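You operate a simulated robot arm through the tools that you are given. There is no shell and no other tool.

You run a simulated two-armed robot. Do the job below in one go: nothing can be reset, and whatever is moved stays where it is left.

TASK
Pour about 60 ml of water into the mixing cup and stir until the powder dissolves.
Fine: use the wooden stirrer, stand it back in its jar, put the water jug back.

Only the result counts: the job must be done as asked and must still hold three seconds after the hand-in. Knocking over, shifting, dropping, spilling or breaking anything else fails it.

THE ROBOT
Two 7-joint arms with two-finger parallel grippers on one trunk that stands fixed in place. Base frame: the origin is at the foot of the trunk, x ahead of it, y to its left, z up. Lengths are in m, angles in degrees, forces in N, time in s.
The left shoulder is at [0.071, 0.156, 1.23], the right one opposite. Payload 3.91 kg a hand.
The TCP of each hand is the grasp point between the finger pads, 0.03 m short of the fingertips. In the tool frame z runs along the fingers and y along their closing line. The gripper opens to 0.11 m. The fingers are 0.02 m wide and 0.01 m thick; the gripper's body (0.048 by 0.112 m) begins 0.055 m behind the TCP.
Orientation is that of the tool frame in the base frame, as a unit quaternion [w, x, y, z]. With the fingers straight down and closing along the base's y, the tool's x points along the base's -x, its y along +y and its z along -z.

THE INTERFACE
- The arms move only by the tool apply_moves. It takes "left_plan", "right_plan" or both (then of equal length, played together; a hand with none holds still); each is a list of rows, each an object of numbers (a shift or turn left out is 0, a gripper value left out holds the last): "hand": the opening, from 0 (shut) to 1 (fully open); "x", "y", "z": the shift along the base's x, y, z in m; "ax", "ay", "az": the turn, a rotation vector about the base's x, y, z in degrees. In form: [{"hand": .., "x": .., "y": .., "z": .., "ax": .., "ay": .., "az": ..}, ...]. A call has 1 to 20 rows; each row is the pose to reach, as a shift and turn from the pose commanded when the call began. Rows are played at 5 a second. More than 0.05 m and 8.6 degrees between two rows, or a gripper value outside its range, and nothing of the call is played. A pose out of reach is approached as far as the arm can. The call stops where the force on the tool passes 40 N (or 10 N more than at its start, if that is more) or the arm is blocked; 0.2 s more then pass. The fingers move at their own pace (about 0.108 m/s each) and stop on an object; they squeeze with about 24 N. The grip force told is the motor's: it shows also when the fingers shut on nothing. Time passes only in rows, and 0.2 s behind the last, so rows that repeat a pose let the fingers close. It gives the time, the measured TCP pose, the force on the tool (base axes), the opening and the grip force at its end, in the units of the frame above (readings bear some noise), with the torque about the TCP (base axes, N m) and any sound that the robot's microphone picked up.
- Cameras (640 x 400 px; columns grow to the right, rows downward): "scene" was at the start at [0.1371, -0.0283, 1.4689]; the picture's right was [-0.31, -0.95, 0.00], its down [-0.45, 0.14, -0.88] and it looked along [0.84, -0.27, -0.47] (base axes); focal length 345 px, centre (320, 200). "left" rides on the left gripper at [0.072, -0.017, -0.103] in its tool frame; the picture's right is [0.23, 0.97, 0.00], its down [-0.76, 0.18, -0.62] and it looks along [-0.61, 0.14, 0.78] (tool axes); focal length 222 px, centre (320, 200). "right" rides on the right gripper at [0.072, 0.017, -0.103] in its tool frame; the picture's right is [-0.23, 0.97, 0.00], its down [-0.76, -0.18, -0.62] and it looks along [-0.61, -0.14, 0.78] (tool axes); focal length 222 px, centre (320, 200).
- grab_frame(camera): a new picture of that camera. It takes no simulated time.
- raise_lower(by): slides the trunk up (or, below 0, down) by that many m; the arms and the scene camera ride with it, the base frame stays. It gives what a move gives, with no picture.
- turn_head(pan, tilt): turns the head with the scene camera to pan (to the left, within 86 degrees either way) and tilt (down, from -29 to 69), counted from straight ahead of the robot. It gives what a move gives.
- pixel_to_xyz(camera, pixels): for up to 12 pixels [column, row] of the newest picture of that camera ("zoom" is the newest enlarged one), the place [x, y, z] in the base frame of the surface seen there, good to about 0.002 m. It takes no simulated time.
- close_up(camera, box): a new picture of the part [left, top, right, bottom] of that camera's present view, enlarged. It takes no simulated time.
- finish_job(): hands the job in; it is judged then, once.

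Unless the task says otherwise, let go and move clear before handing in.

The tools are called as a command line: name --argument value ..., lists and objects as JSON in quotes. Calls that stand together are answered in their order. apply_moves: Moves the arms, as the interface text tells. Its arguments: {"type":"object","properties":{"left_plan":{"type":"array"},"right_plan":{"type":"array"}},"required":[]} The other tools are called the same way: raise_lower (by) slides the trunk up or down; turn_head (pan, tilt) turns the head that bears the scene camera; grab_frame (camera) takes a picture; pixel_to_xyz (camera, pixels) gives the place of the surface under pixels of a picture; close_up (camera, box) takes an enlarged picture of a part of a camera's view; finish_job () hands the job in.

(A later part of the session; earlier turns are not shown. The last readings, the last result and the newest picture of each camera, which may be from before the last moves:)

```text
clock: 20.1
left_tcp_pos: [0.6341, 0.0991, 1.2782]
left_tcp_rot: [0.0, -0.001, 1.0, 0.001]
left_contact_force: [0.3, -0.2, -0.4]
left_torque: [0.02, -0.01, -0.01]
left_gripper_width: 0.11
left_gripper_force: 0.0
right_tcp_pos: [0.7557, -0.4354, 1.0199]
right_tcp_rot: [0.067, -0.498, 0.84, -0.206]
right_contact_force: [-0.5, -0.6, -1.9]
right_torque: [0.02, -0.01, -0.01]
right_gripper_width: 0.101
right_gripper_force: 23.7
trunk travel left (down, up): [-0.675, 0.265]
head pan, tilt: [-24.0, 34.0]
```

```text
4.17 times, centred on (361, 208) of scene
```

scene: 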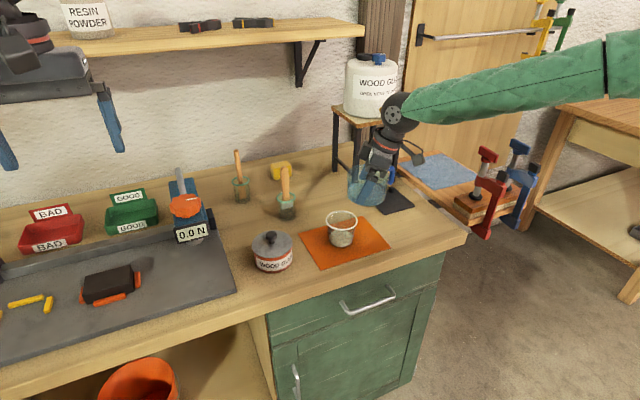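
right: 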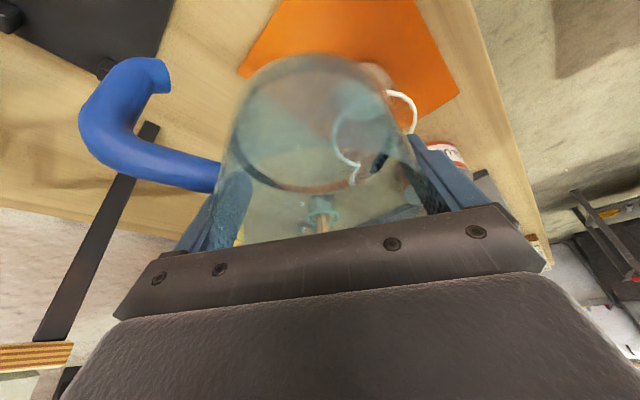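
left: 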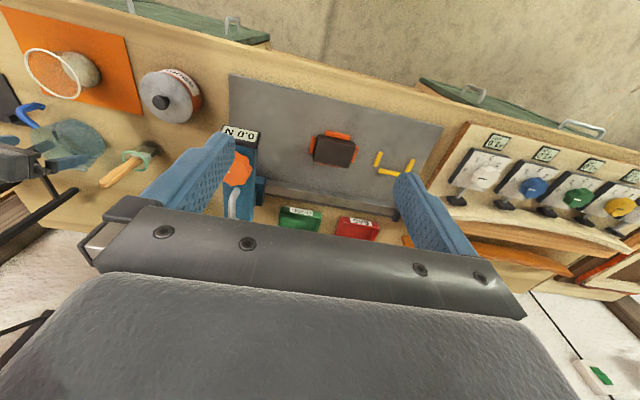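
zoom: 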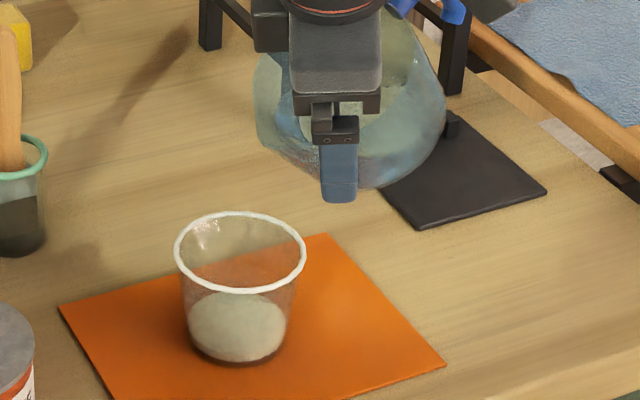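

Tilt tracked exactly, and the spout tip projects to about (346,196), over the cup. Next I'll lower to roughly 4 cm above the rim and go to 45°, keeping the spout tip fixed.

apply_moves --right_plan '[{"z": -0.008}, {"z": -0.016, "ax": -1.0, "ay": -0.23}, {"x": 0.0006, "y": 0.001, "z": -0.022, "ax": -2.9, "ay": -0.68}, {"x": 0.0009, "y": 0.0016, "z": -0.024, "ax": -4.87, "ay": -1.125}, {"x": 0.0006, "y": 0.0028, "z": -0.0215, "ax": -7.3, "ay": -1.69}, {"x": 0.0004, "y": 0.0039, "z": -0.019, "ax": -9.74, "ay": -2.25}, {"x": 0.0004, "y": 0.0039, "z": -0.019, "ax": -9.74, "ay": -2.25}]'

close_up --camera "scene" --box '[311, 160, 411, 256]'

grab_frame --camera "right"

grab_frame --camera "left"

```text
clock: 21.7
left_tcp_pos: [0.6326, 0.0992, 1.2794]
left_tcp_rot: [0.001, 0.0, 1.0, 0.0]
left_contact_force: [-0.9, -0.6, 0.2]
left_torque: [0.01, -0.02, -0.01]
left_gripper_width: 0.1099
left_gripper_force: 0.1
right_tcp_pos: [0.755, -0.433, 1.0003]
right_tcp_rot: [0.04, -0.498, 0.818, -0.287]
right_contact_force: [0.0, 0.8, -2.4]
right_torque: [0.04, -0.02, 0.01]
right_gripper_width: 0.1008
right_gripper_force: 23.9
trunk travel left (down, up): [-0.675, 0.265]
head pan, tilt: [-24.0, 34.0]
```

```text
4.17 times, centred on (361, 208) of scene
```

zoom: 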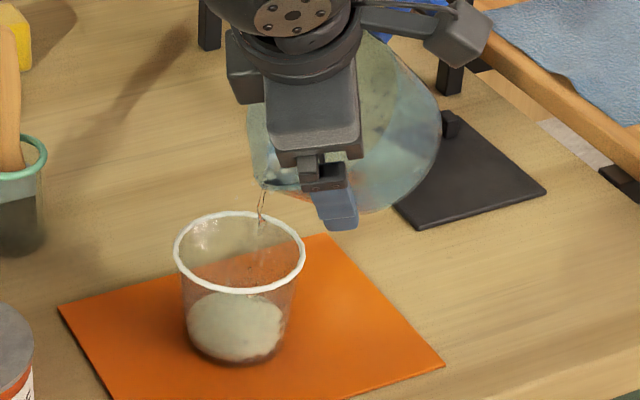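

```text
taken
```

right: 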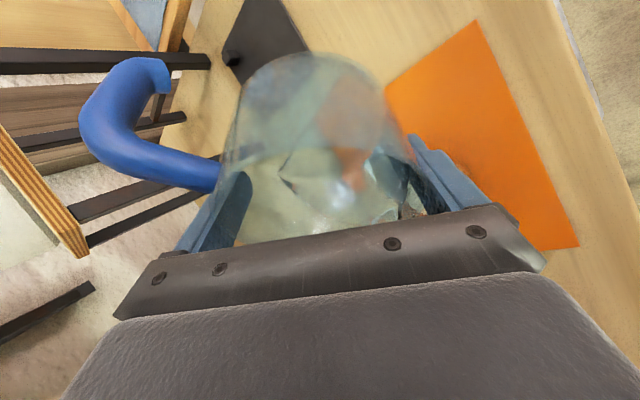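

```text
taken
```

left: 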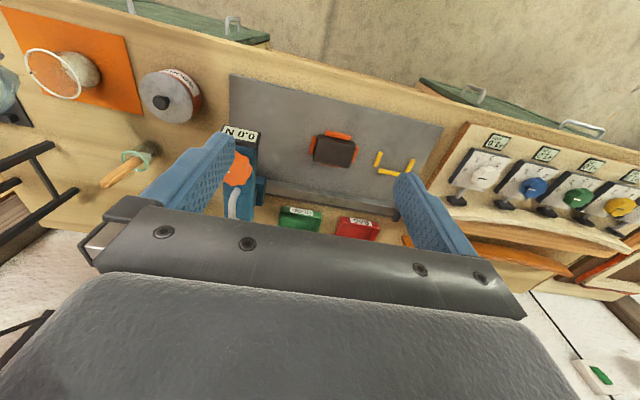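

A thin stream has started at 45°, visible from (262,190) down into the cup in the close-up, so it is landing inside. I'll zoom on the cup and measure the level before continuing.

close_up --camera "scene" --box '[316, 195, 372, 251]'

pixel_to_xyz --camera "zoom" --pixels '[[310, 260], [270, 290], [340, 290], [300, 320], [260, 320], [330, 330], [300, 350]]'

```text
7.14 times, centred on (344, 223) of scene
```

zoom: 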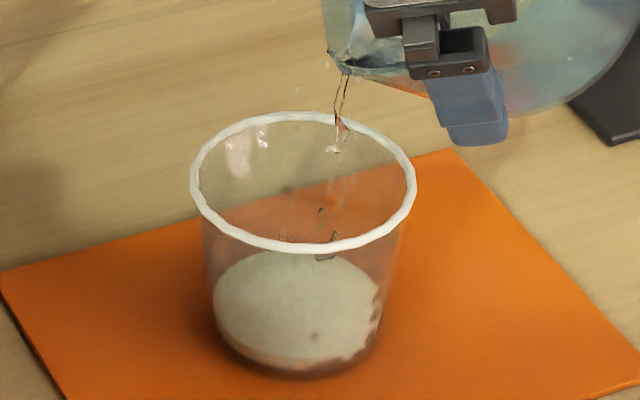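

```text
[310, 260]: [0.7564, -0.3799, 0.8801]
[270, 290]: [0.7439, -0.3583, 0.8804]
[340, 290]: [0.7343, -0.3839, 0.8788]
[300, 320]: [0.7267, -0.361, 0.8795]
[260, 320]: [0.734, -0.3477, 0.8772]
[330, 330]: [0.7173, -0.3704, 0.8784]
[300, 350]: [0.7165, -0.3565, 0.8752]
```

The stream falls cleanly into the cup. I'll hold a moment at 45° and then tilt only a little further, watching the stream and level.

apply_moves --right_plan '[{"z": 0.0}, {"z": 0.0}, {"z": 0.0}, {"z": 0.0}, {"z": 0.0}]'

close_up --camera "scene" --box '[316, 195, 372, 251]'

pixel_to_xyz --camera "zoom" --pixels '[[310, 260], [270, 290], [340, 290], [300, 320], [260, 320], [330, 330], [300, 350]]'

```text
clock: 22.9
left_tcp_pos: [0.6344, 0.0989, 1.2796]
left_tcp_rot: [0.0, 0.0, 1.0, 0.0]
left_contact_force: [-0.6, -0.5, 0.3]
left_torque: [-0.03, 0.0, 0.01]
left_gripper_width: 0.1101
left_gripper_force: 0.0
right_tcp_pos: [0.7545, -0.4326, 1.0013]
right_tcp_rot: [0.04, -0.498, 0.817, -0.286]
right_contact_force: [0.1, -0.5, -2.4]
right_torque: [0.0, -0.01, -0.01]
right_gripper_width: 0.1011
right_gripper_force: 23.5
trunk travel left (down, up): [-0.675, 0.265]
head pan, tilt: [-24.0, 34.0]
```

```text
7.14 times, centred on (344, 223) of scene
```

zoom: 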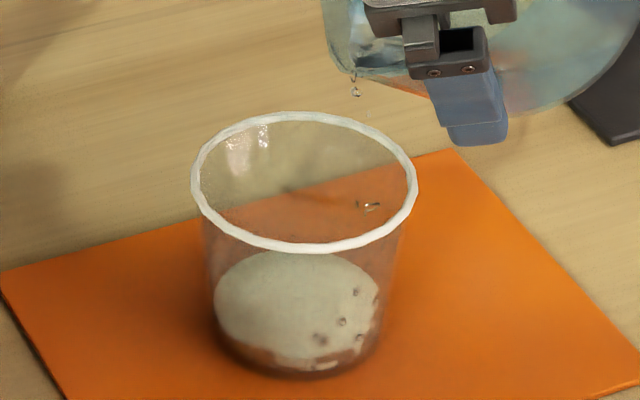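

```text
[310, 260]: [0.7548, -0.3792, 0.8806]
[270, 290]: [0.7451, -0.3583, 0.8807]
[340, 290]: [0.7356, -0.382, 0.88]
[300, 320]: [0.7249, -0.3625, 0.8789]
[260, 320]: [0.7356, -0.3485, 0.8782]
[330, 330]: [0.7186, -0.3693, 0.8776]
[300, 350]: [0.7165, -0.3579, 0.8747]
```

Flow at 45° has dropped to drips (355,90), landing inside the cup. I'll nudge the spout 4 mm toward the cup centre and tilt slowly to 50°.

apply_moves --right_plan '[{"y": 0.003, "z": 0.0005}, {"x": 0, "y": 0.0045, "z": 0.001, "ax": -0.97, "ay": -0.225}, {"x": -0.0003, "y": 0.0051, "z": 0.002, "ax": -1.95, "ay": -0.45}, {"x": -0.0004, "y": 0.0056, "z": 0.003, "ax": -2.92, "ay": -0.675}, {"x": -0.0006, "y": 0.0062, "z": 0.004, "ax": -3.9, "ay": -0.9}, {"x": -0.0007, "y": 0.0067, "z": 0.0048, "ax": -4.87, "ay": -1.125}, {"x": -0.0007, "y": 0.0067, "z": 0.0048, "ax": -4.87, "ay": -1.125}]'

close_up --camera "scene" --box '[316, 195, 372, 251]'

pixel_to_xyz --camera "zoom" --pixels '[[310, 260], [270, 290], [340, 290], [300, 320], [260, 320], [330, 330], [300, 350]]'

```text
clock: 24.5
left_tcp_pos: [0.6339, 0.0979, 1.2793]
left_tcp_rot: [0.0, -0.001, 1.0, -0.001]
left_contact_force: [0.6, -0.2, 0.2]
left_torque: [-0.03, 0.01, -0.01]
left_gripper_width: 0.11
left_gripper_force: 0.0
right_tcp_pos: [0.7538, -0.4259, 1.0051]
right_tcp_rot: [0.026, -0.497, 0.804, -0.326]
right_contact_force: [1.2, -0.6, -1.5]
right_torque: [0.04, -0.02, 0.0]
right_gripper_width: 0.101
right_gripper_force: 24.2
trunk travel left (down, up): [-0.675, 0.265]
head pan, tilt: [-24.0, 34.0]
```

```text
7.14 times, centred on (344, 223) of scene
```

zoom: 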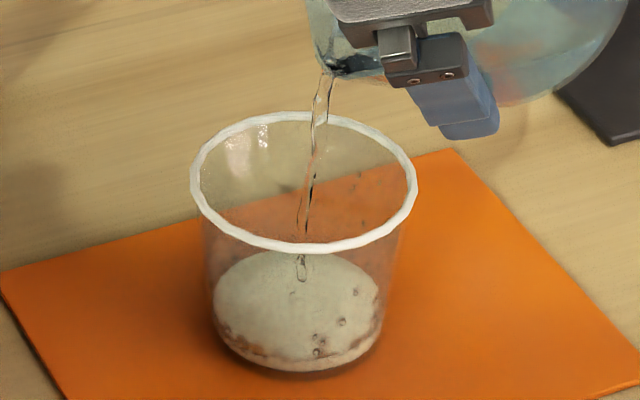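

```text
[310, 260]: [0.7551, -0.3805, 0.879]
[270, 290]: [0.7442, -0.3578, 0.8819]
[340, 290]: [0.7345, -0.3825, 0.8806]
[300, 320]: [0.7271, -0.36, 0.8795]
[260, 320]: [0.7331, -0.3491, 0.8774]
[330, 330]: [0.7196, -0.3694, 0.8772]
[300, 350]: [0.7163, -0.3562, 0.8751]
```

A clean stream now falls into the middle of the cup. I'll hold at 50° and watch how the level and weight evolve.

apply_moves --right_plan '[{"z": 0.0}, {"z": 0.0}, {"z": 0.0}, {"z": 0.0}]'

close_up --camera "scene" --box '[316, 195, 372, 251]'

pixel_to_xyz --camera "zoom" --pixels '[[310, 260], [270, 290], [340, 290], [300, 320], [260, 320], [330, 330], [300, 350]]'

```text
clock: 25.5
left_tcp_pos: [0.6338, 0.098, 1.2799]
left_tcp_rot: [0.0, -0.001, 1.0, 0.0]
left_contact_force: [-0.3, 0.5, -0.4]
left_torque: [-0.03, 0.0, 0.0]
left_gripper_width: 0.1097
left_gripper_force: 0.1
right_tcp_pos: [0.7544, -0.4245, 1.0045]
right_tcp_rot: [0.027, -0.497, 0.804, -0.326]
right_contact_force: [0.7, 0.5, -1.1]
right_torque: [0.02, 0.01, 0.01]
right_gripper_width: 0.1006
right_gripper_force: 24.2
trunk travel left (down, up): [-0.675, 0.265]
head pan, tilt: [-24.0, 34.0]
```

```text
7.14 times, centred on (344, 223) of scene
```

zoom: 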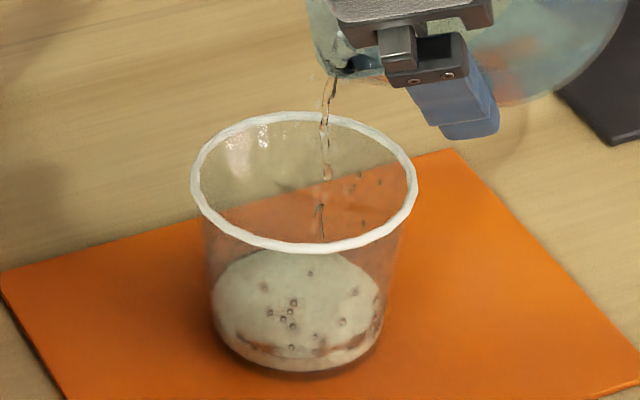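

```text
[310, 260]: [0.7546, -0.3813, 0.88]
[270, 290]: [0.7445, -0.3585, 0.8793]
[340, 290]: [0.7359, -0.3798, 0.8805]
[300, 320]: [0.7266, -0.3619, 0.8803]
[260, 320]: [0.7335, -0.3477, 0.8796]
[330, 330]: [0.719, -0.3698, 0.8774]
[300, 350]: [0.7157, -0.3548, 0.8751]
```

Level is still at the powder surface (z≈0.880) with little water in yet, and the flow is thinning. I'll tilt slowly to 54°.

apply_moves --right_plan '[{"x": -0.0001, "y": 0.0006, "z": 0.0009, "ax": -0.97, "ay": -0.225}, {"x": -0.0002, "y": 0.0012, "z": 0.0018, "ax": -1.95, "ay": -0.45}, {"x": -0.0004, "y": 0.0018, "z": 0.0026, "ax": -2.92, "ay": -0.675}, {"x": -0.0005, "y": 0.0024, "z": 0.0035, "ax": -3.9, "ay": -0.9}, {"x": -0.0005, "y": 0.0024, "z": 0.0035, "ax": -3.9, "ay": -0.9}, {"x": -0.0005, "y": 0.0024, "z": 0.0035, "ax": -3.9, "ay": -0.9}]'

close_up --camera "scene" --box '[316, 195, 372, 251]'

pixel_to_xyz --camera "zoom" --pixels '[[310, 260], [270, 290], [340, 290], [300, 320], [260, 320], [330, 330], [300, 350]]'

close_up --camera "scene" --box '[300, 130, 420, 230]'

```text
clock: 26.9
left_tcp_pos: [0.6332, 0.0992, 1.2792]
left_tcp_rot: [0.001, 0.0, 1.0, 0.0]
left_contact_force: [0.4, 0.2, 0.2]
left_torque: [0.0, 0.02, 0.01]
left_gripper_width: 0.11
left_gripper_force: 0.1
right_tcp_pos: [0.7537, -0.4224, 1.0094]
right_tcp_rot: [0.016, -0.495, 0.792, -0.357]
right_contact_force: [0.1, -0.5, -1.9]
right_torque: [0.04, -0.02, 0.0]
right_gripper_width: 0.1007
right_gripper_force: 24.0
trunk travel left (down, up): [-0.675, 0.265]
head pan, tilt: [-24.0, 34.0]
```

```text
7.14 times, centred on (344, 223) of scene
```

zoom: 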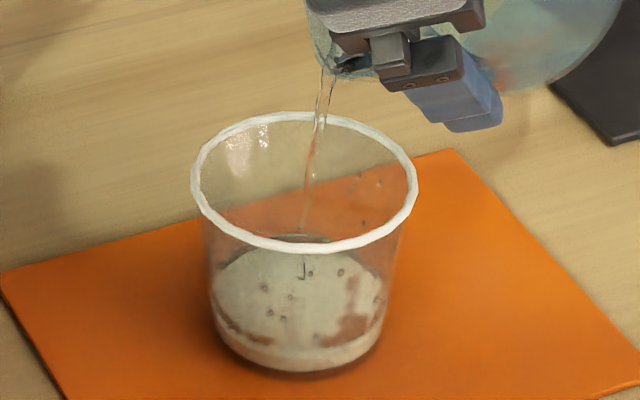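

```text
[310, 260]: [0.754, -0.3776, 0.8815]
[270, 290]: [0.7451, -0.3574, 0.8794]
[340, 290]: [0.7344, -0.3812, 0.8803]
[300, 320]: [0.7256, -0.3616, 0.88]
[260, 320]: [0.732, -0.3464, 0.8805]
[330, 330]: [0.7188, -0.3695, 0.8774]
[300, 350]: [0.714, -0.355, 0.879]
```

```text
4.00 times, centred on (360, 180) of scene
```

zoom: 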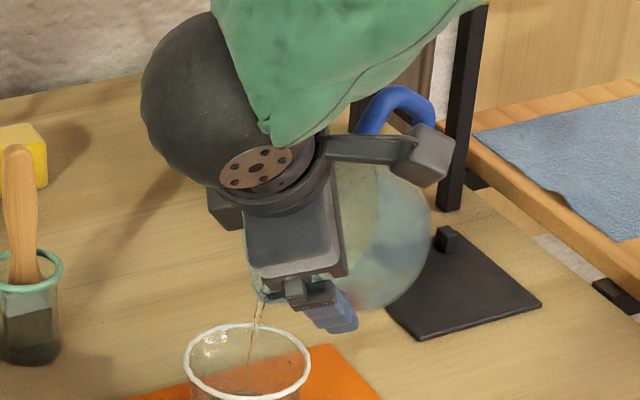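

Water is pooling at the powder level (near-wall point (300,350) rose from z 0.875 to 0.879). I'll hold at 54° a little longer and watch.

apply_moves --right_plan '[{"z": 0.0}, {"z": 0.0}, {"z": 0.0}, {"z": 0.0}]'

close_up --camera "scene" --box '[316, 195, 372, 251]'

pixel_to_xyz --camera "zoom" --pixels '[[310, 260], [270, 290], [340, 290], [300, 320], [260, 320], [330, 330], [300, 350], [350, 325], [240, 330], [370, 300], [230, 300], [300, 365]]'

```text
clock: 27.9
left_tcp_pos: [0.6327, 0.1005, 1.2792]
left_tcp_rot: [0.0, -0.001, 1.0, 0.0]
left_contact_force: [0.1, 0.7, -0.6]
left_torque: [0.02, -0.01, -0.02]
left_gripper_width: 0.1099
left_gripper_force: 0.0
right_tcp_pos: [0.7532, -0.4228, 1.0085]
right_tcp_rot: [0.017, -0.496, 0.791, -0.357]
right_contact_force: [0.0, 0.6, -1.3]
right_torque: [0.05, 0.0, 0.05]
right_gripper_width: 0.101
right_gripper_force: 24.1
trunk travel left (down, up): [-0.675, 0.265]
head pan, tilt: [-24.0, 34.0]
```

```text
7.14 times, centred on (344, 223) of scene
```

zoom: 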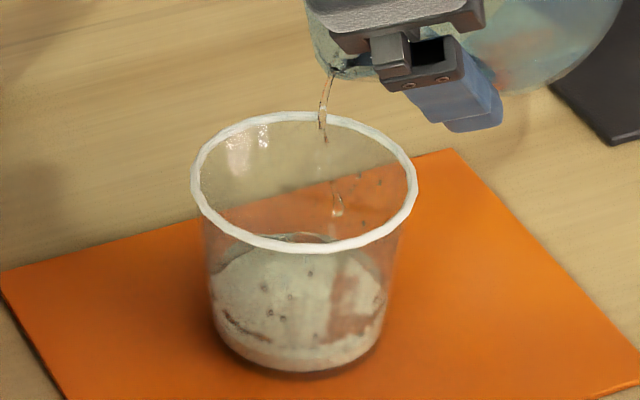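

```text
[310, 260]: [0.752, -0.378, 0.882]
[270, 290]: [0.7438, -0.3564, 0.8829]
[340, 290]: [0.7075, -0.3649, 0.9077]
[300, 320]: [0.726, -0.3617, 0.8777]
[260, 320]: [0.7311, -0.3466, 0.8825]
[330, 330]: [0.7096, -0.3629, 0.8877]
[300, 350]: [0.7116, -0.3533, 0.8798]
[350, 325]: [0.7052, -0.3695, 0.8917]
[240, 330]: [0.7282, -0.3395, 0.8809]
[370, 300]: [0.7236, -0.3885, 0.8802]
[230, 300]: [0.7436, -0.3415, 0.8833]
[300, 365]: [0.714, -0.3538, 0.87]
```

The cup level is now about 0.8815, with water above the powder. Before overshooting I'll bring the jug upright, with the spout still over the cup, and measure the remaining water in it.

apply_moves --right_plan '[{"ax": 5.8, "ay": 1.35}, {"ax": 12.7, "ay": 2.93}, {"ax": 19.5, "ay": 4.5}, {"ax": 26.3, "ay": 6.1}, {"ax": 33.1, "ay": 7.65}, {"ax": 39.9, "ay": 9.2}, {"ax": 45.8, "ay": 10.6}, {"ax": 50.6, "ay": 11.7}, {"ax": 52.6, "ay": 12.15}, {"ax": 52.6, "ay": 12.15}, {"ax": 52.6, "ay": 12.15}, {"ax": 52.6, "ay": 12.15}]'

grab_frame --camera "scene"

close_up --camera "scene" --box '[316, 195, 372, 251]'

close_up --camera "scene" --box '[330, 150, 410, 220]'

```text
clock: 30.5
left_tcp_pos: [0.634, 0.0996, 1.2785]
left_tcp_rot: [-0.001, -0.001, 1.0, -0.001]
left_contact_force: [0.0, 0.3, -0.4]
left_torque: [-0.01, 0.01, 0.02]
left_gripper_width: 0.11
left_gripper_force: 0.1
right_tcp_pos: [0.753, -0.4231, 1.0093]
right_tcp_rot: [0.153, -0.469, 0.866, 0.084]
right_contact_force: [-1.3, -0.4, -1.3]
right_torque: [0.03, -0.02, -0.01]
right_gripper_width: 0.1005
right_gripper_force: 24.1
trunk travel left (down, up): [-0.675, 0.265]
head pan, tilt: [-24.0, 34.0]
```

```text
taken
```

scene: 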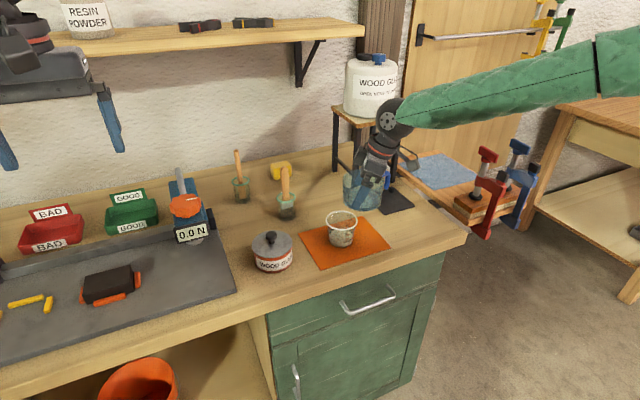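

```text
7.14 times, centred on (344, 223) of scene
```

zoom: 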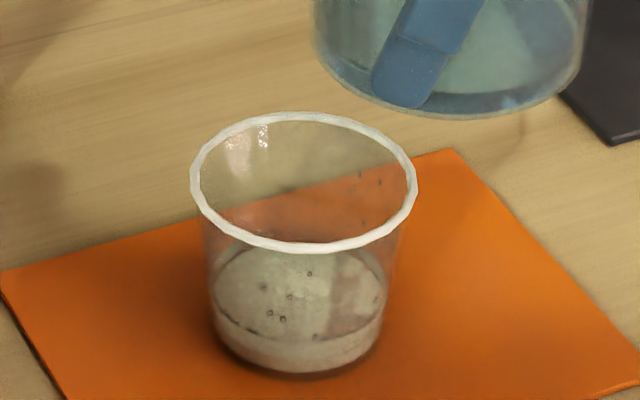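

```text
5.71 times, centred on (370, 185) of scene
```

zoom: 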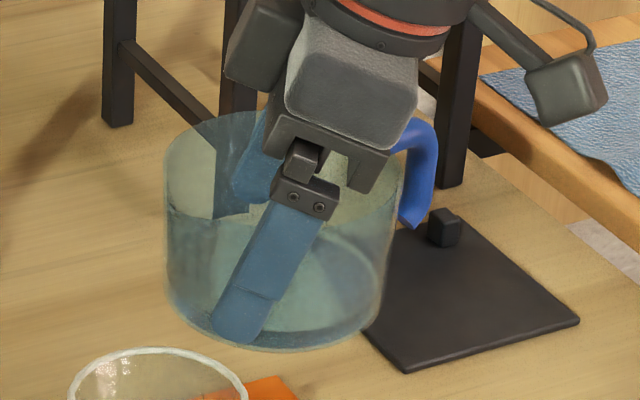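

The jug is upright again with TCP z≈1.009, and the cup shows a clear water layer over the powder. I'll measure the water surface heights in both.

pixel_to_xyz --camera "zoom" --pixels '[[205, 260], [200, 285], [340, 250], [330, 280], [300, 310], [320, 310], [355, 270], [190, 240], [360, 240], [235, 235], [310, 330], [340, 215]]'

close_up --camera "scene" --box '[316, 195, 372, 251]'

pixel_to_xyz --camera "zoom" --pixels '[[310, 262], [270, 280], [340, 275], [300, 300], [260, 310], [320, 320], [290, 270], [250, 290], [230, 290], [365, 290], [300, 330], [280, 335]]'

```text
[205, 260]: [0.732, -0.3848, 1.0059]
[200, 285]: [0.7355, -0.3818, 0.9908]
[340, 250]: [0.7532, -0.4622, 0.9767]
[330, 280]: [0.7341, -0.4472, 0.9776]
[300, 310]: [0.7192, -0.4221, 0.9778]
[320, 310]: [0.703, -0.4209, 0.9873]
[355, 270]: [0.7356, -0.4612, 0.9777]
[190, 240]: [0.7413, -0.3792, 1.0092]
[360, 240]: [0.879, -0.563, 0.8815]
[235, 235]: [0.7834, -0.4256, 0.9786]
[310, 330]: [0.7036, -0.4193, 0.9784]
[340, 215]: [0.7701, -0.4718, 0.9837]
```

```text
7.14 times, centred on (344, 223) of scene
```

zoom: 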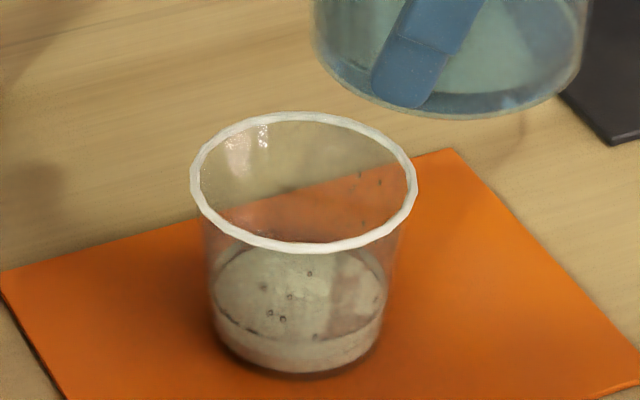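

```text
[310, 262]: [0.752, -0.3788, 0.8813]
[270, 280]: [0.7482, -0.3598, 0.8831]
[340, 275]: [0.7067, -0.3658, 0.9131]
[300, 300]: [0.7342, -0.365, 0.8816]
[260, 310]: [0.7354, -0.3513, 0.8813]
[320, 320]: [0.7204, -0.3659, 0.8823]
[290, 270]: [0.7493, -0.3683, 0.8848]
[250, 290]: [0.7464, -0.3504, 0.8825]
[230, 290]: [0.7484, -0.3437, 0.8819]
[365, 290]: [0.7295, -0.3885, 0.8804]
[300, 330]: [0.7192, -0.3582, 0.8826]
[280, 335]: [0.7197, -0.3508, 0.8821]
```

Jug water is now about 31.6 mm below the TCP, against about 26.1 mm at the start, so it dropped about 5.5 mm (≈35 ml). I'll cross-check with the wrist camera and more samples before adding the rest.

close_up --camera "right" --box '[200, 40, 440, 220]'

pixel_to_xyz --camera "zoom" --pixels '[[200, 200], [250, 150], [300, 150], [350, 150], [400, 200], [300, 200], [250, 250], [350, 250], [300, 280], [350, 300], [250, 300], [400, 250]]'

close_up --camera "scene" --box '[340, 165, 400, 215]'

pixel_to_xyz --camera "zoom" --pixels '[[290, 200], [300, 220], [280, 240], [310, 200], [320, 180], [280, 220], [300, 180], [310, 240], [330, 200], [290, 250], [340, 180], [270, 260]]'

```text
2.22 times, centred on (320, 130) of right
```

zoom: 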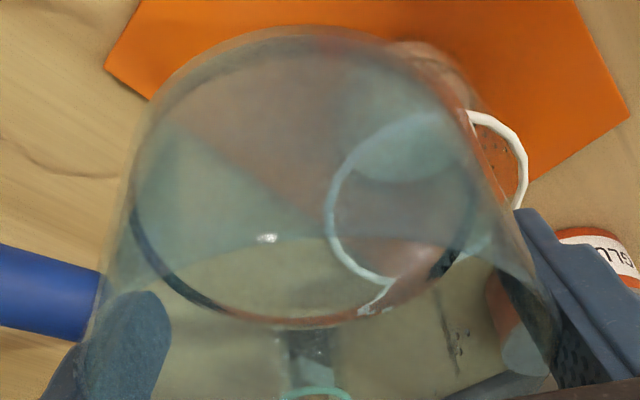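

```text
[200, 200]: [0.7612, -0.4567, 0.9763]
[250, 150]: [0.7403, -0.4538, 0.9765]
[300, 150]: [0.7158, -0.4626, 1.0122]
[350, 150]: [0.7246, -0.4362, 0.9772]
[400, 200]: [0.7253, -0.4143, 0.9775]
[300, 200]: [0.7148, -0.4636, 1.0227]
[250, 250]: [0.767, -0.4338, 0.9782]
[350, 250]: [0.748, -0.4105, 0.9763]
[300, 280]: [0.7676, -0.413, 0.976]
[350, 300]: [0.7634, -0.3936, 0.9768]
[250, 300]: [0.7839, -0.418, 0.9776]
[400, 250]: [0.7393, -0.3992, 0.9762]
```

```text
8.00 times, centred on (370, 190) of scene
```

zoom: 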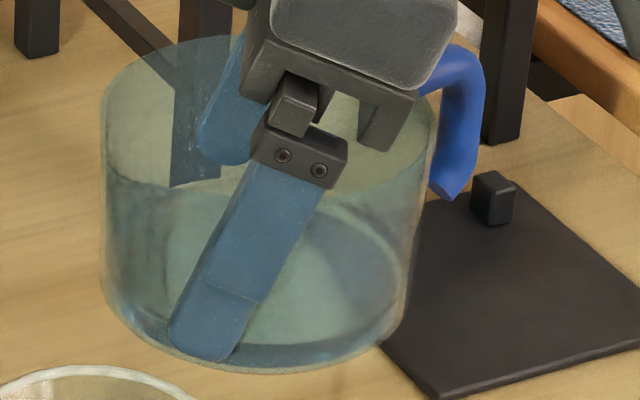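

```text
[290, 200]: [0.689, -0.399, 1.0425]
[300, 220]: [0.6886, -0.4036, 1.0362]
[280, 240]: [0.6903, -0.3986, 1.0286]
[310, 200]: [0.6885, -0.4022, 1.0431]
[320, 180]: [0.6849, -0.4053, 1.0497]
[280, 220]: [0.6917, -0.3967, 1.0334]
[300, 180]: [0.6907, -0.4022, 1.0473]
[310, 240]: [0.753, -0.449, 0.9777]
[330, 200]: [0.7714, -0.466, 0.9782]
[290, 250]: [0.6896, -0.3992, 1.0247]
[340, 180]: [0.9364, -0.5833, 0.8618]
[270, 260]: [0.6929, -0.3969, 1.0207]
```

Both cameras agree the jug dropped about 5.9 mm, so roughly 37 ml is poured and about 23 ml is still needed. I'll tilt back along the same path to about 57° and check again.

apply_moves --right_plan '[{"ax": -5.84, "ay": -1.35}, {"ax": -12.66, "ay": -2.93}, {"ax": -19.48, "ay": -4.5}, {"ax": -26.3, "ay": -6.08}, {"ax": -32.14, "ay": -7.43}, {"ax": -37.99, "ay": -8.78}, {"ax": -42.86, "ay": -9.9}, {"ax": -46.75, "ay": -10.8}, {"ax": -49.67, "ay": -11.48}, {"ax": -51.62, "ay": -11.93}, {"ax": -52.6, "ay": -12.15}, {"x": -0.0001, "y": 0.0006, "z": 0.0008, "ax": -53.57, "ay": -12.38}, {"x": -0.0002, "y": 0.0012, "z": 0.0017, "ax": -54.5, "ay": -12.6}, {"x": -0.0004, "y": 0.002, "z": 0.0026, "ax": -55.5, "ay": -12.83}]'

close_up --camera "scene" --box '[316, 195, 372, 251]'

pixel_to_xyz --camera "zoom" --pixels '[[310, 262], [270, 280], [300, 300], [260, 310], [320, 320], [290, 270], [250, 290], [230, 290], [300, 330], [280, 335]]'

```text
clock: 33.5
left_tcp_pos: [0.6341, 0.1002, 1.2795]
left_tcp_rot: [0.0, -0.001, 1.0, 0.0]
left_contact_force: [-0.5, 1.5, 0.6]
left_torque: [-0.04, 0.0, 0.0]
left_gripper_width: 0.1101
left_gripper_force: 0.1
right_tcp_pos: [0.7532, -0.4209, 1.0119]
right_tcp_rot: [0.007, -0.493, 0.783, -0.38]
right_contact_force: [-0.3, 0.2, -1.4]
right_torque: [0.0, -0.02, 0.01]
right_gripper_width: 0.1007
right_gripper_force: 24.1
trunk travel left (down, up): [-0.675, 0.265]
head pan, tilt: [-24.0, 34.0]
```

```text
7.14 times, centred on (344, 223) of scene
```

zoom: 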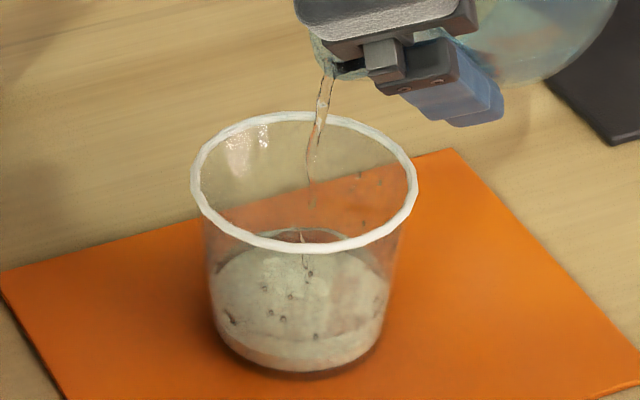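

```text
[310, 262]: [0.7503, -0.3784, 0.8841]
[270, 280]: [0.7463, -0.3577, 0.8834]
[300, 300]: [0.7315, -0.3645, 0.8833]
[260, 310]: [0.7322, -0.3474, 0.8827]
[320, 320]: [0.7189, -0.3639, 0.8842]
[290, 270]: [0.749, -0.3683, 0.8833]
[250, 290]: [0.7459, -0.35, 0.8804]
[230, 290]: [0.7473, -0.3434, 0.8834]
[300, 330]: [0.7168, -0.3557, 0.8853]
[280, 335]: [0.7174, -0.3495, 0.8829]
```

The stream is back in the middle of the cup and the level is about 0.8835. Target is about 0.889–0.890. I'll hold at 57° and watch.

apply_moves --right_plan '[{"z": 0.0}, {"z": 0.0}, {"z": 0.0}, {"z": 0.0}]'

close_up --camera "scene" --box '[316, 195, 372, 251]'

pixel_to_xyz --camera "zoom" --pixels '[[310, 262], [270, 280], [300, 300], [260, 310], [320, 320], [290, 270], [250, 290], [230, 290], [300, 330], [280, 335]]'

```text
clock: 34.5
left_tcp_pos: [0.6337, 0.1001, 1.2783]
left_tcp_rot: [0.0, -0.002, 1.0, 0.0]
left_contact_force: [0.7, 0.8, -0.3]
left_torque: [0.05, 0.01, 0.01]
left_gripper_width: 0.1098
left_gripper_force: 0.0
right_tcp_pos: [0.7515, -0.4196, 1.0129]
right_tcp_rot: [0.008, -0.493, 0.783, -0.38]
right_contact_force: [0.6, -0.3, -1.4]
right_torque: [0.0, 0.0, 0.02]
right_gripper_width: 0.1007
right_gripper_force: 24.0
trunk travel left (down, up): [-0.675, 0.265]
head pan, tilt: [-24.0, 34.0]
```

```text
7.14 times, centred on (344, 223) of scene
```

zoom: 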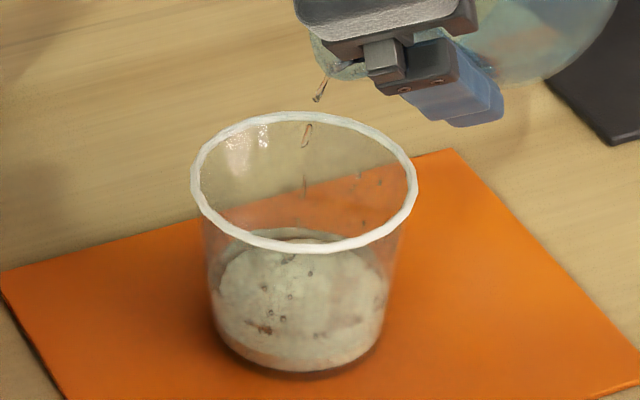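

```text
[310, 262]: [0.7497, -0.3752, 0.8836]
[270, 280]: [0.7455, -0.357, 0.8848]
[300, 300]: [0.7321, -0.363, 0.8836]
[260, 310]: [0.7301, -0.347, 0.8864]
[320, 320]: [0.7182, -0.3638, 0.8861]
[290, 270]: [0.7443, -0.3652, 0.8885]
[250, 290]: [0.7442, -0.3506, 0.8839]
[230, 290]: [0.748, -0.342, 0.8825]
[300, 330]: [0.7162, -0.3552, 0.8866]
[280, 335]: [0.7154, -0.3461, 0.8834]
```

The level is about 0.885 (≈45 ml) and flow has dwindled. I'll tilt slowly to 60.5°.

apply_moves --right_plan '[{"x": -0.0001, "y": 0.0007, "z": 0.0008, "ax": -0.97, "ay": -0.225}, {"x": -0.0003, "y": 0.0014, "z": 0.0017, "ax": -1.95, "ay": -0.45}, {"x": -0.0005, "y": 0.0021, "z": 0.0025, "ax": -2.92, "ay": -0.675}, {"x": -0.0005, "y": 0.0024, "z": 0.003, "ax": -3.41, "ay": -0.79}, {"x": -0.0005, "y": 0.0024, "z": 0.003, "ax": -3.41, "ay": -0.79}, {"x": -0.0005, "y": 0.0024, "z": 0.003, "ax": -3.41, "ay": -0.79}]'

close_up --camera "scene" --box '[316, 195, 372, 251]'

pixel_to_xyz --camera "zoom" --pixels '[[310, 262], [270, 280], [300, 300], [260, 310], [320, 320], [290, 270], [250, 290], [230, 290], [300, 330], [280, 320]]'

```text
clock: 35.9
left_tcp_pos: [0.6342, 0.0991, 1.2796]
left_tcp_rot: [0.0, -0.001, 1.0, 0.001]
left_contact_force: [0.6, 0.2, 0.5]
left_torque: [0.02, 0.0, 0.0]
left_gripper_width: 0.1102
left_gripper_force: 0.1
right_tcp_pos: [0.7527, -0.4178, 1.0145]
right_tcp_rot: [-0.002, -0.491, 0.771, -0.407]
right_contact_force: [0.2, -0.1, -1.6]
right_torque: [0.02, -0.03, -0.01]
right_gripper_width: 0.1005
right_gripper_force: 24.2
trunk travel left (down, up): [-0.675, 0.265]
head pan, tilt: [-24.0, 34.0]
```

```text
7.14 times, centred on (344, 223) of scene
```

zoom: 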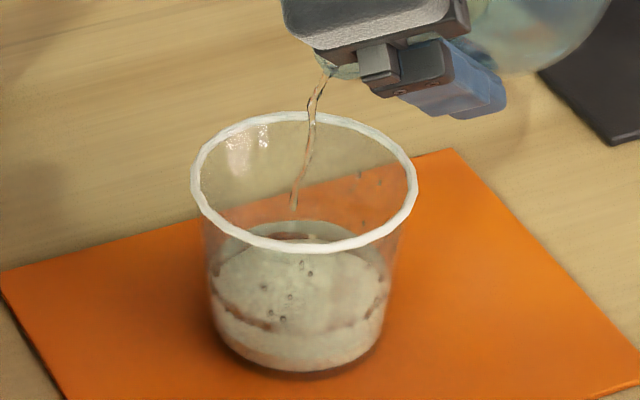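

```text
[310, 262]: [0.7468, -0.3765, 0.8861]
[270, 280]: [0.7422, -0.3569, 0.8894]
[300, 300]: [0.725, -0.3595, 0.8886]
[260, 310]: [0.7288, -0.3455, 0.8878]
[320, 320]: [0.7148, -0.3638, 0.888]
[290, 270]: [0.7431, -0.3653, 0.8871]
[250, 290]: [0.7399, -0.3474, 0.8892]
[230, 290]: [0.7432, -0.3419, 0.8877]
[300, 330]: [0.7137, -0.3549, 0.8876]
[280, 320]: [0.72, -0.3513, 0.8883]
```

The level is about 0.888 (≈54–55 ml) with a thin stream still running. I'll bring the jug upright now and measure again.

apply_moves --right_plan '[{"z": 0.0}, {"ax": 5.8, "ay": 1.35}, {"ax": 12.7, "ay": 2.93}, {"ax": 19.5, "ay": 4.5}, {"ax": 26.3, "ay": 6.1}, {"ax": 33.1, "ay": 7.65}, {"ax": 39.9, "ay": 9.2}, {"ax": 46.7, "ay": 10.8}, {"ax": 52.6, "ay": 12.15}, {"ax": 56.5, "ay": 13.05}, {"ax": 58.93, "ay": 13.61}, {"ax": 58.93, "ay": 13.61}, {"ax": 58.93, "ay": 13.61}, {"ax": 58.93, "ay": 13.61}, {"ax": 58.93, "ay": 13.61}]'

close_up --camera "scene" --box '[316, 195, 372, 251]'

pixel_to_xyz --camera "zoom" --pixels '[[310, 262], [270, 280], [300, 300], [260, 310], [320, 320], [290, 270], [250, 290], [230, 290], [300, 330], [280, 320]]'

close_up --camera "right" --box '[200, 40, 440, 220]'

pixel_to_xyz --camera "zoom" --pixels '[[200, 200], [250, 150], [350, 150], [400, 200], [250, 250], [350, 250], [300, 280], [350, 300], [250, 300], [400, 250], [220, 220], [380, 180]]'

close_up --camera "scene" --box '[330, 150, 410, 220]'

pixel_to_xyz --camera "zoom" --pixels '[[340, 250], [330, 280], [300, 310], [355, 270], [235, 235], [310, 320], [350, 290], [320, 260], [345, 265], [240, 225]]'

```text
clock: 39.1
left_tcp_pos: [0.633, 0.1001, 1.2795]
left_tcp_rot: [-0.001, -0.001, 1.0, 0.0]
left_contact_force: [-1.0, -0.3, 0.6]
left_torque: [-0.04, 0.0, 0.0]
left_gripper_width: 0.1102
left_gripper_force: 0.0
right_tcp_pos: [0.7532, -0.4177, 1.0138]
right_tcp_rot: [0.153, -0.47, 0.865, 0.083]
right_contact_force: [-0.1, 0.2, -1.5]
right_torque: [0.04, -0.03, 0.01]
right_gripper_width: 0.1003
right_gripper_force: 23.4
trunk travel left (down, up): [-0.675, 0.265]
head pan, tilt: [-24.0, 34.0]
```

```text
7.14 times, centred on (344, 223) of scene
```

zoom: 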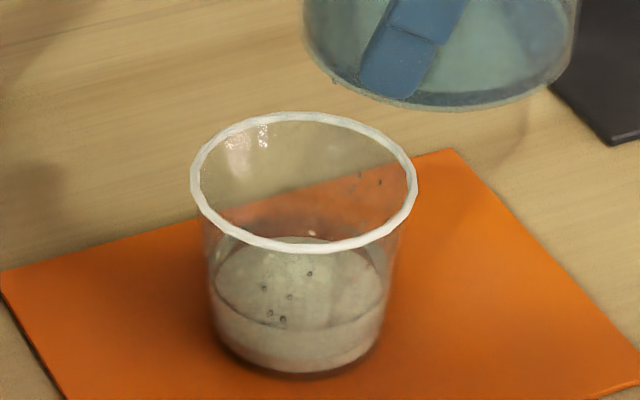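

```text
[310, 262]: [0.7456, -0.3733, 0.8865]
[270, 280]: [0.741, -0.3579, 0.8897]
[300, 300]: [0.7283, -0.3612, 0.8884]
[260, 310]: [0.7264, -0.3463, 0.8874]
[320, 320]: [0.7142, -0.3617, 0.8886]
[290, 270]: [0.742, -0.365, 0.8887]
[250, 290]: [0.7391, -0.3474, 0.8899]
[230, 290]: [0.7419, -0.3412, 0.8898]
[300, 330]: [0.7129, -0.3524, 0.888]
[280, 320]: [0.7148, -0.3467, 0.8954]
```

```text
2.22 times, centred on (320, 130) of right
```

zoom: 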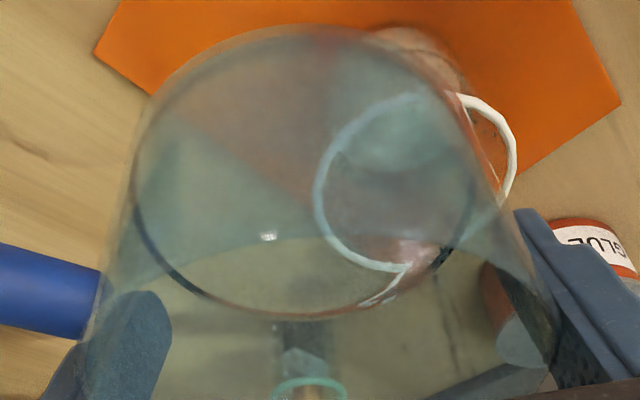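

```text
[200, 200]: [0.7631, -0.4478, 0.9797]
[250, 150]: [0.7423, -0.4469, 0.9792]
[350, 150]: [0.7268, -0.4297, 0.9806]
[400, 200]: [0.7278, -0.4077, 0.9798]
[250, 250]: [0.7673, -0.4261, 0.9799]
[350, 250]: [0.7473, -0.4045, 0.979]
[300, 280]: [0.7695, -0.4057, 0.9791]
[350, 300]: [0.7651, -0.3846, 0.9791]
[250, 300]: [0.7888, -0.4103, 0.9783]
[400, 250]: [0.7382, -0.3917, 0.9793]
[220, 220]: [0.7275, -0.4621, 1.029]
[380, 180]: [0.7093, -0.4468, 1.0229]
```

```text
5.71 times, centred on (370, 185) of scene
```

zoom: 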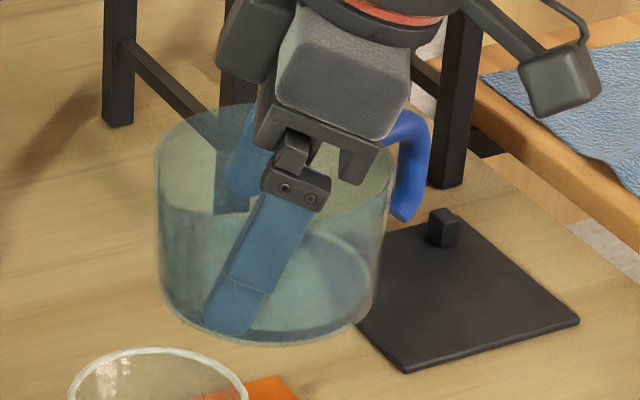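

```text
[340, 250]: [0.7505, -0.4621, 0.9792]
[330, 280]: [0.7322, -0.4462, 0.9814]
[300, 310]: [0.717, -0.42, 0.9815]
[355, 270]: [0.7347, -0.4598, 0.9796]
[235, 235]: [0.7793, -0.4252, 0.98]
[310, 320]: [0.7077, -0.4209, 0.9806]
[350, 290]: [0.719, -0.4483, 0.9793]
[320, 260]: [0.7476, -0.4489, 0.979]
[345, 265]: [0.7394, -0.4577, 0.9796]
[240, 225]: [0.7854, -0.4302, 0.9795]
```

The jug's total drop is about 9.0–9.5 mm (≈60 ml) and the cup level is about 0.8886, so the pour is on target. I see a possible drip at (333,82) under the jug, so I'll wait over the cup before moving away.

apply_moves --right_plan '[{"z": 0.0}, {"z": 0.0}, {"z": 0.0}, {"z": 0.0}, {"z": 0.0}, {"z": 0.0}, {"z": 0.0}]'

close_up --camera "scene" --box '[330, 190, 366, 226]'

close_up --camera "scene" --box '[300, 180, 420, 270]'

```text
clock: 40.7
left_tcp_pos: [0.6337, 0.0991, 1.2799]
left_tcp_rot: [0.0, -0.001, 1.0, -0.001]
left_contact_force: [0.2, -0.8, 0.4]
left_torque: [0.02, -0.01, 0.0]
left_gripper_width: 0.1101
left_gripper_force: 0.1
right_tcp_pos: [0.7527, -0.4182, 1.0141]
right_tcp_rot: [0.153, -0.47, 0.866, 0.082]
right_contact_force: [0.8, 0.7, -2.1]
right_torque: [0.05, -0.01, -0.03]
right_gripper_width: 0.1007
right_gripper_force: 24.4
trunk travel left (down, up): [-0.675, 0.265]
head pan, tilt: [-24.0, 34.0]
```

```text
11.11 times, centred on (348, 208) of scene
```

zoom: 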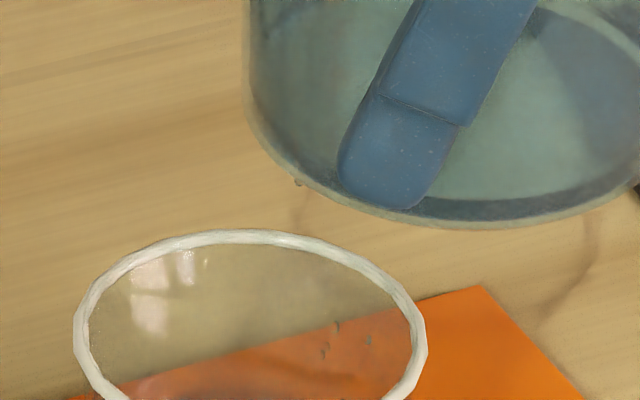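

```text
4.44 times, centred on (360, 225) of scene
```

zoom: 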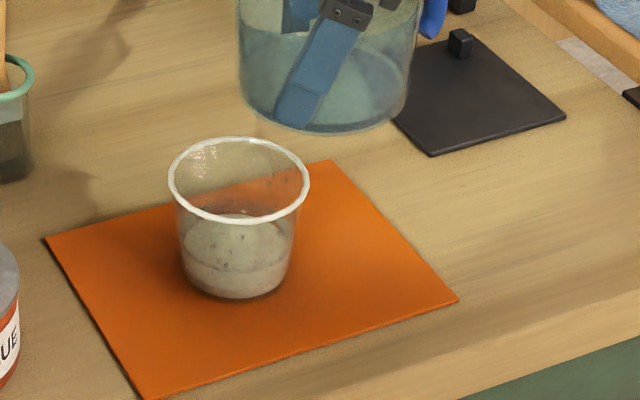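

A tiny speck sits at (298,183) in the close-up. I'll check whether it is on the jug or on the table.

close_up --camera "scene" --box '[338, 198, 354, 214]'

pixel_to_xyz --camera "zoom" --pixels '[[320, 210], [320, 215], [315, 208], [325, 205], [322, 220], [310, 215]]'

```text
16.00 times, centred on (346, 206) of scene
```

zoom: 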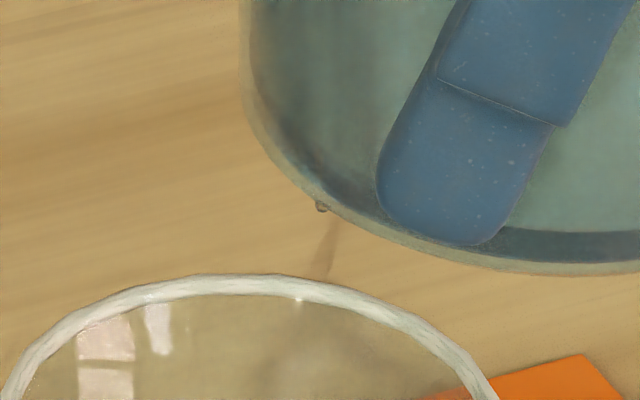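

```text
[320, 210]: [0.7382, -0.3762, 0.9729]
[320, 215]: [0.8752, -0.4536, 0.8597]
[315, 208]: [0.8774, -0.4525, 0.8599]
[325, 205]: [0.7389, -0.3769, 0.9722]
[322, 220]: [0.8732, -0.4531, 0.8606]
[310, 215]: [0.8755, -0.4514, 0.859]
```

The droplet clings to the jug's bottom edge, directly over the cup at (0.738,-0.376,0.973). I'll give a short vertical jiggle here so it falls into the cup rather than on the bench.

apply_moves --right_plan '[{"z": 0.025}, {"z": 0.0}, {"z": 0.025}, {"z": 0.0}, {"z": 0.025}, {"z": 0.0}, {"z": 0.0}, {"z": 0.0}]'

close_up --camera "scene" --box '[330, 190, 366, 226]'

```text
clock: 42.5
left_tcp_pos: [0.6335, 0.1001, 1.2787]
left_tcp_rot: [0.0, -0.001, 1.0, 0.0]
left_contact_force: [-0.8, 0.1, -1.1]
left_torque: [0.02, 0.02, 0.01]
left_gripper_width: 0.1098
left_gripper_force: 0.1
right_tcp_pos: [0.7518, -0.4185, 1.0161]
right_tcp_rot: [0.152, -0.47, 0.865, 0.083]
right_contact_force: [0.4, -0.7, -1.4]
right_torque: [0.0, -0.01, 0.01]
right_gripper_width: 0.1006
right_gripper_force: 25.0
trunk travel left (down, up): [-0.675, 0.265]
head pan, tilt: [-24.0, 34.0]
```

```text
11.11 times, centred on (348, 208) of scene
```

zoom: 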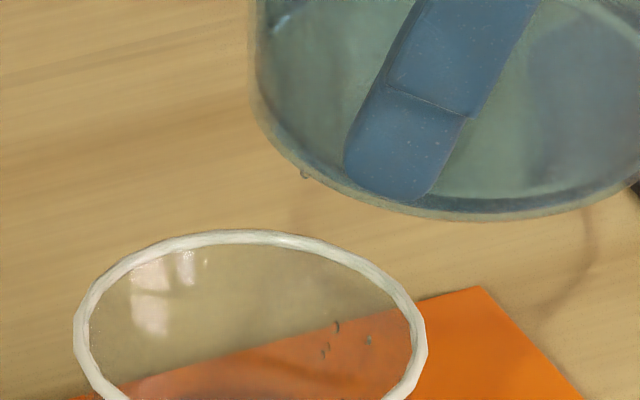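

The droplet stays attached to the glass, so it will travel with the jug. I'll smoothly retrace the path: back off from the cup, then un-yaw -65°.

apply_moves --right_plan '[{"x": 0.0008, "y": -0.006, "z": 0.0025}, {"x": 0.0017, "y": -0.0174, "z": 0.0051, "az": -2}, {"x": 0.0017, "y": -0.0174, "z": 0.0051, "az": -7}, {"x": 0.0017, "y": -0.0174, "z": 0.0051, "az": -12}, {"x": 0.0017, "y": -0.0174, "z": 0.0051, "az": -17}, {"x": 0.0017, "y": -0.0174, "z": 0.0051, "az": -22}, {"x": 0.0017, "y": -0.0174, "z": 0.0051, "az": -27}, {"x": 0.0017, "y": -0.0174, "z": 0.0051, "az": -32}, {"x": 0.0017, "y": -0.0174, "z": 0.0051, "az": -37}, {"x": 0.0017, "y": -0.0174, "z": 0.0051, "az": -42}, {"x": 0.0017, "y": -0.0174, "z": 0.0051, "az": -47}, {"x": 0.0017, "y": -0.0174, "z": 0.0051, "az": -52}, {"x": 0.0017, "y": -0.0174, "z": 0.0051, "az": -57}, {"x": 0.0017, "y": -0.0174, "z": 0.0051, "az": -62}, {"x": 0.0017, "y": -0.0174, "z": 0.0051, "az": -65}, {"x": 0.0017, "y": -0.0174, "z": 0.0051, "az": -65}]'

grab_frame --camera "scene"

```text
clock: 45.9
left_tcp_pos: [0.6334, 0.0997, 1.2792]
left_tcp_rot: [0.0, -0.001, 1.0, 0.0]
left_contact_force: [1.1, 0.1, 0.6]
left_torque: [-0.01, 0.0, -0.01]
left_gripper_width: 0.1097
left_gripper_force: 0.2
right_tcp_pos: [0.7538, -0.4361, 1.0203]
right_tcp_rot: [0.172, 0.068, 0.983, -0.012]
right_contact_force: [-0.2, 0.6, -0.9]
right_torque: [0.02, -0.01, -0.03]
right_gripper_width: 0.1006
right_gripper_force: 23.9
trunk travel left (down, up): [-0.675, 0.265]
head pan, tilt: [-24.0, 34.0]
```

```text
taken
```

scene: 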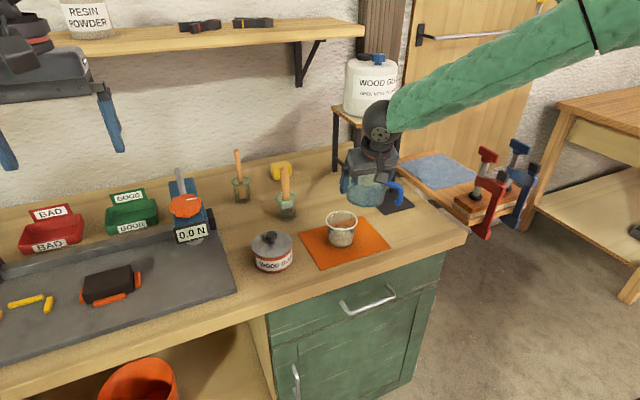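

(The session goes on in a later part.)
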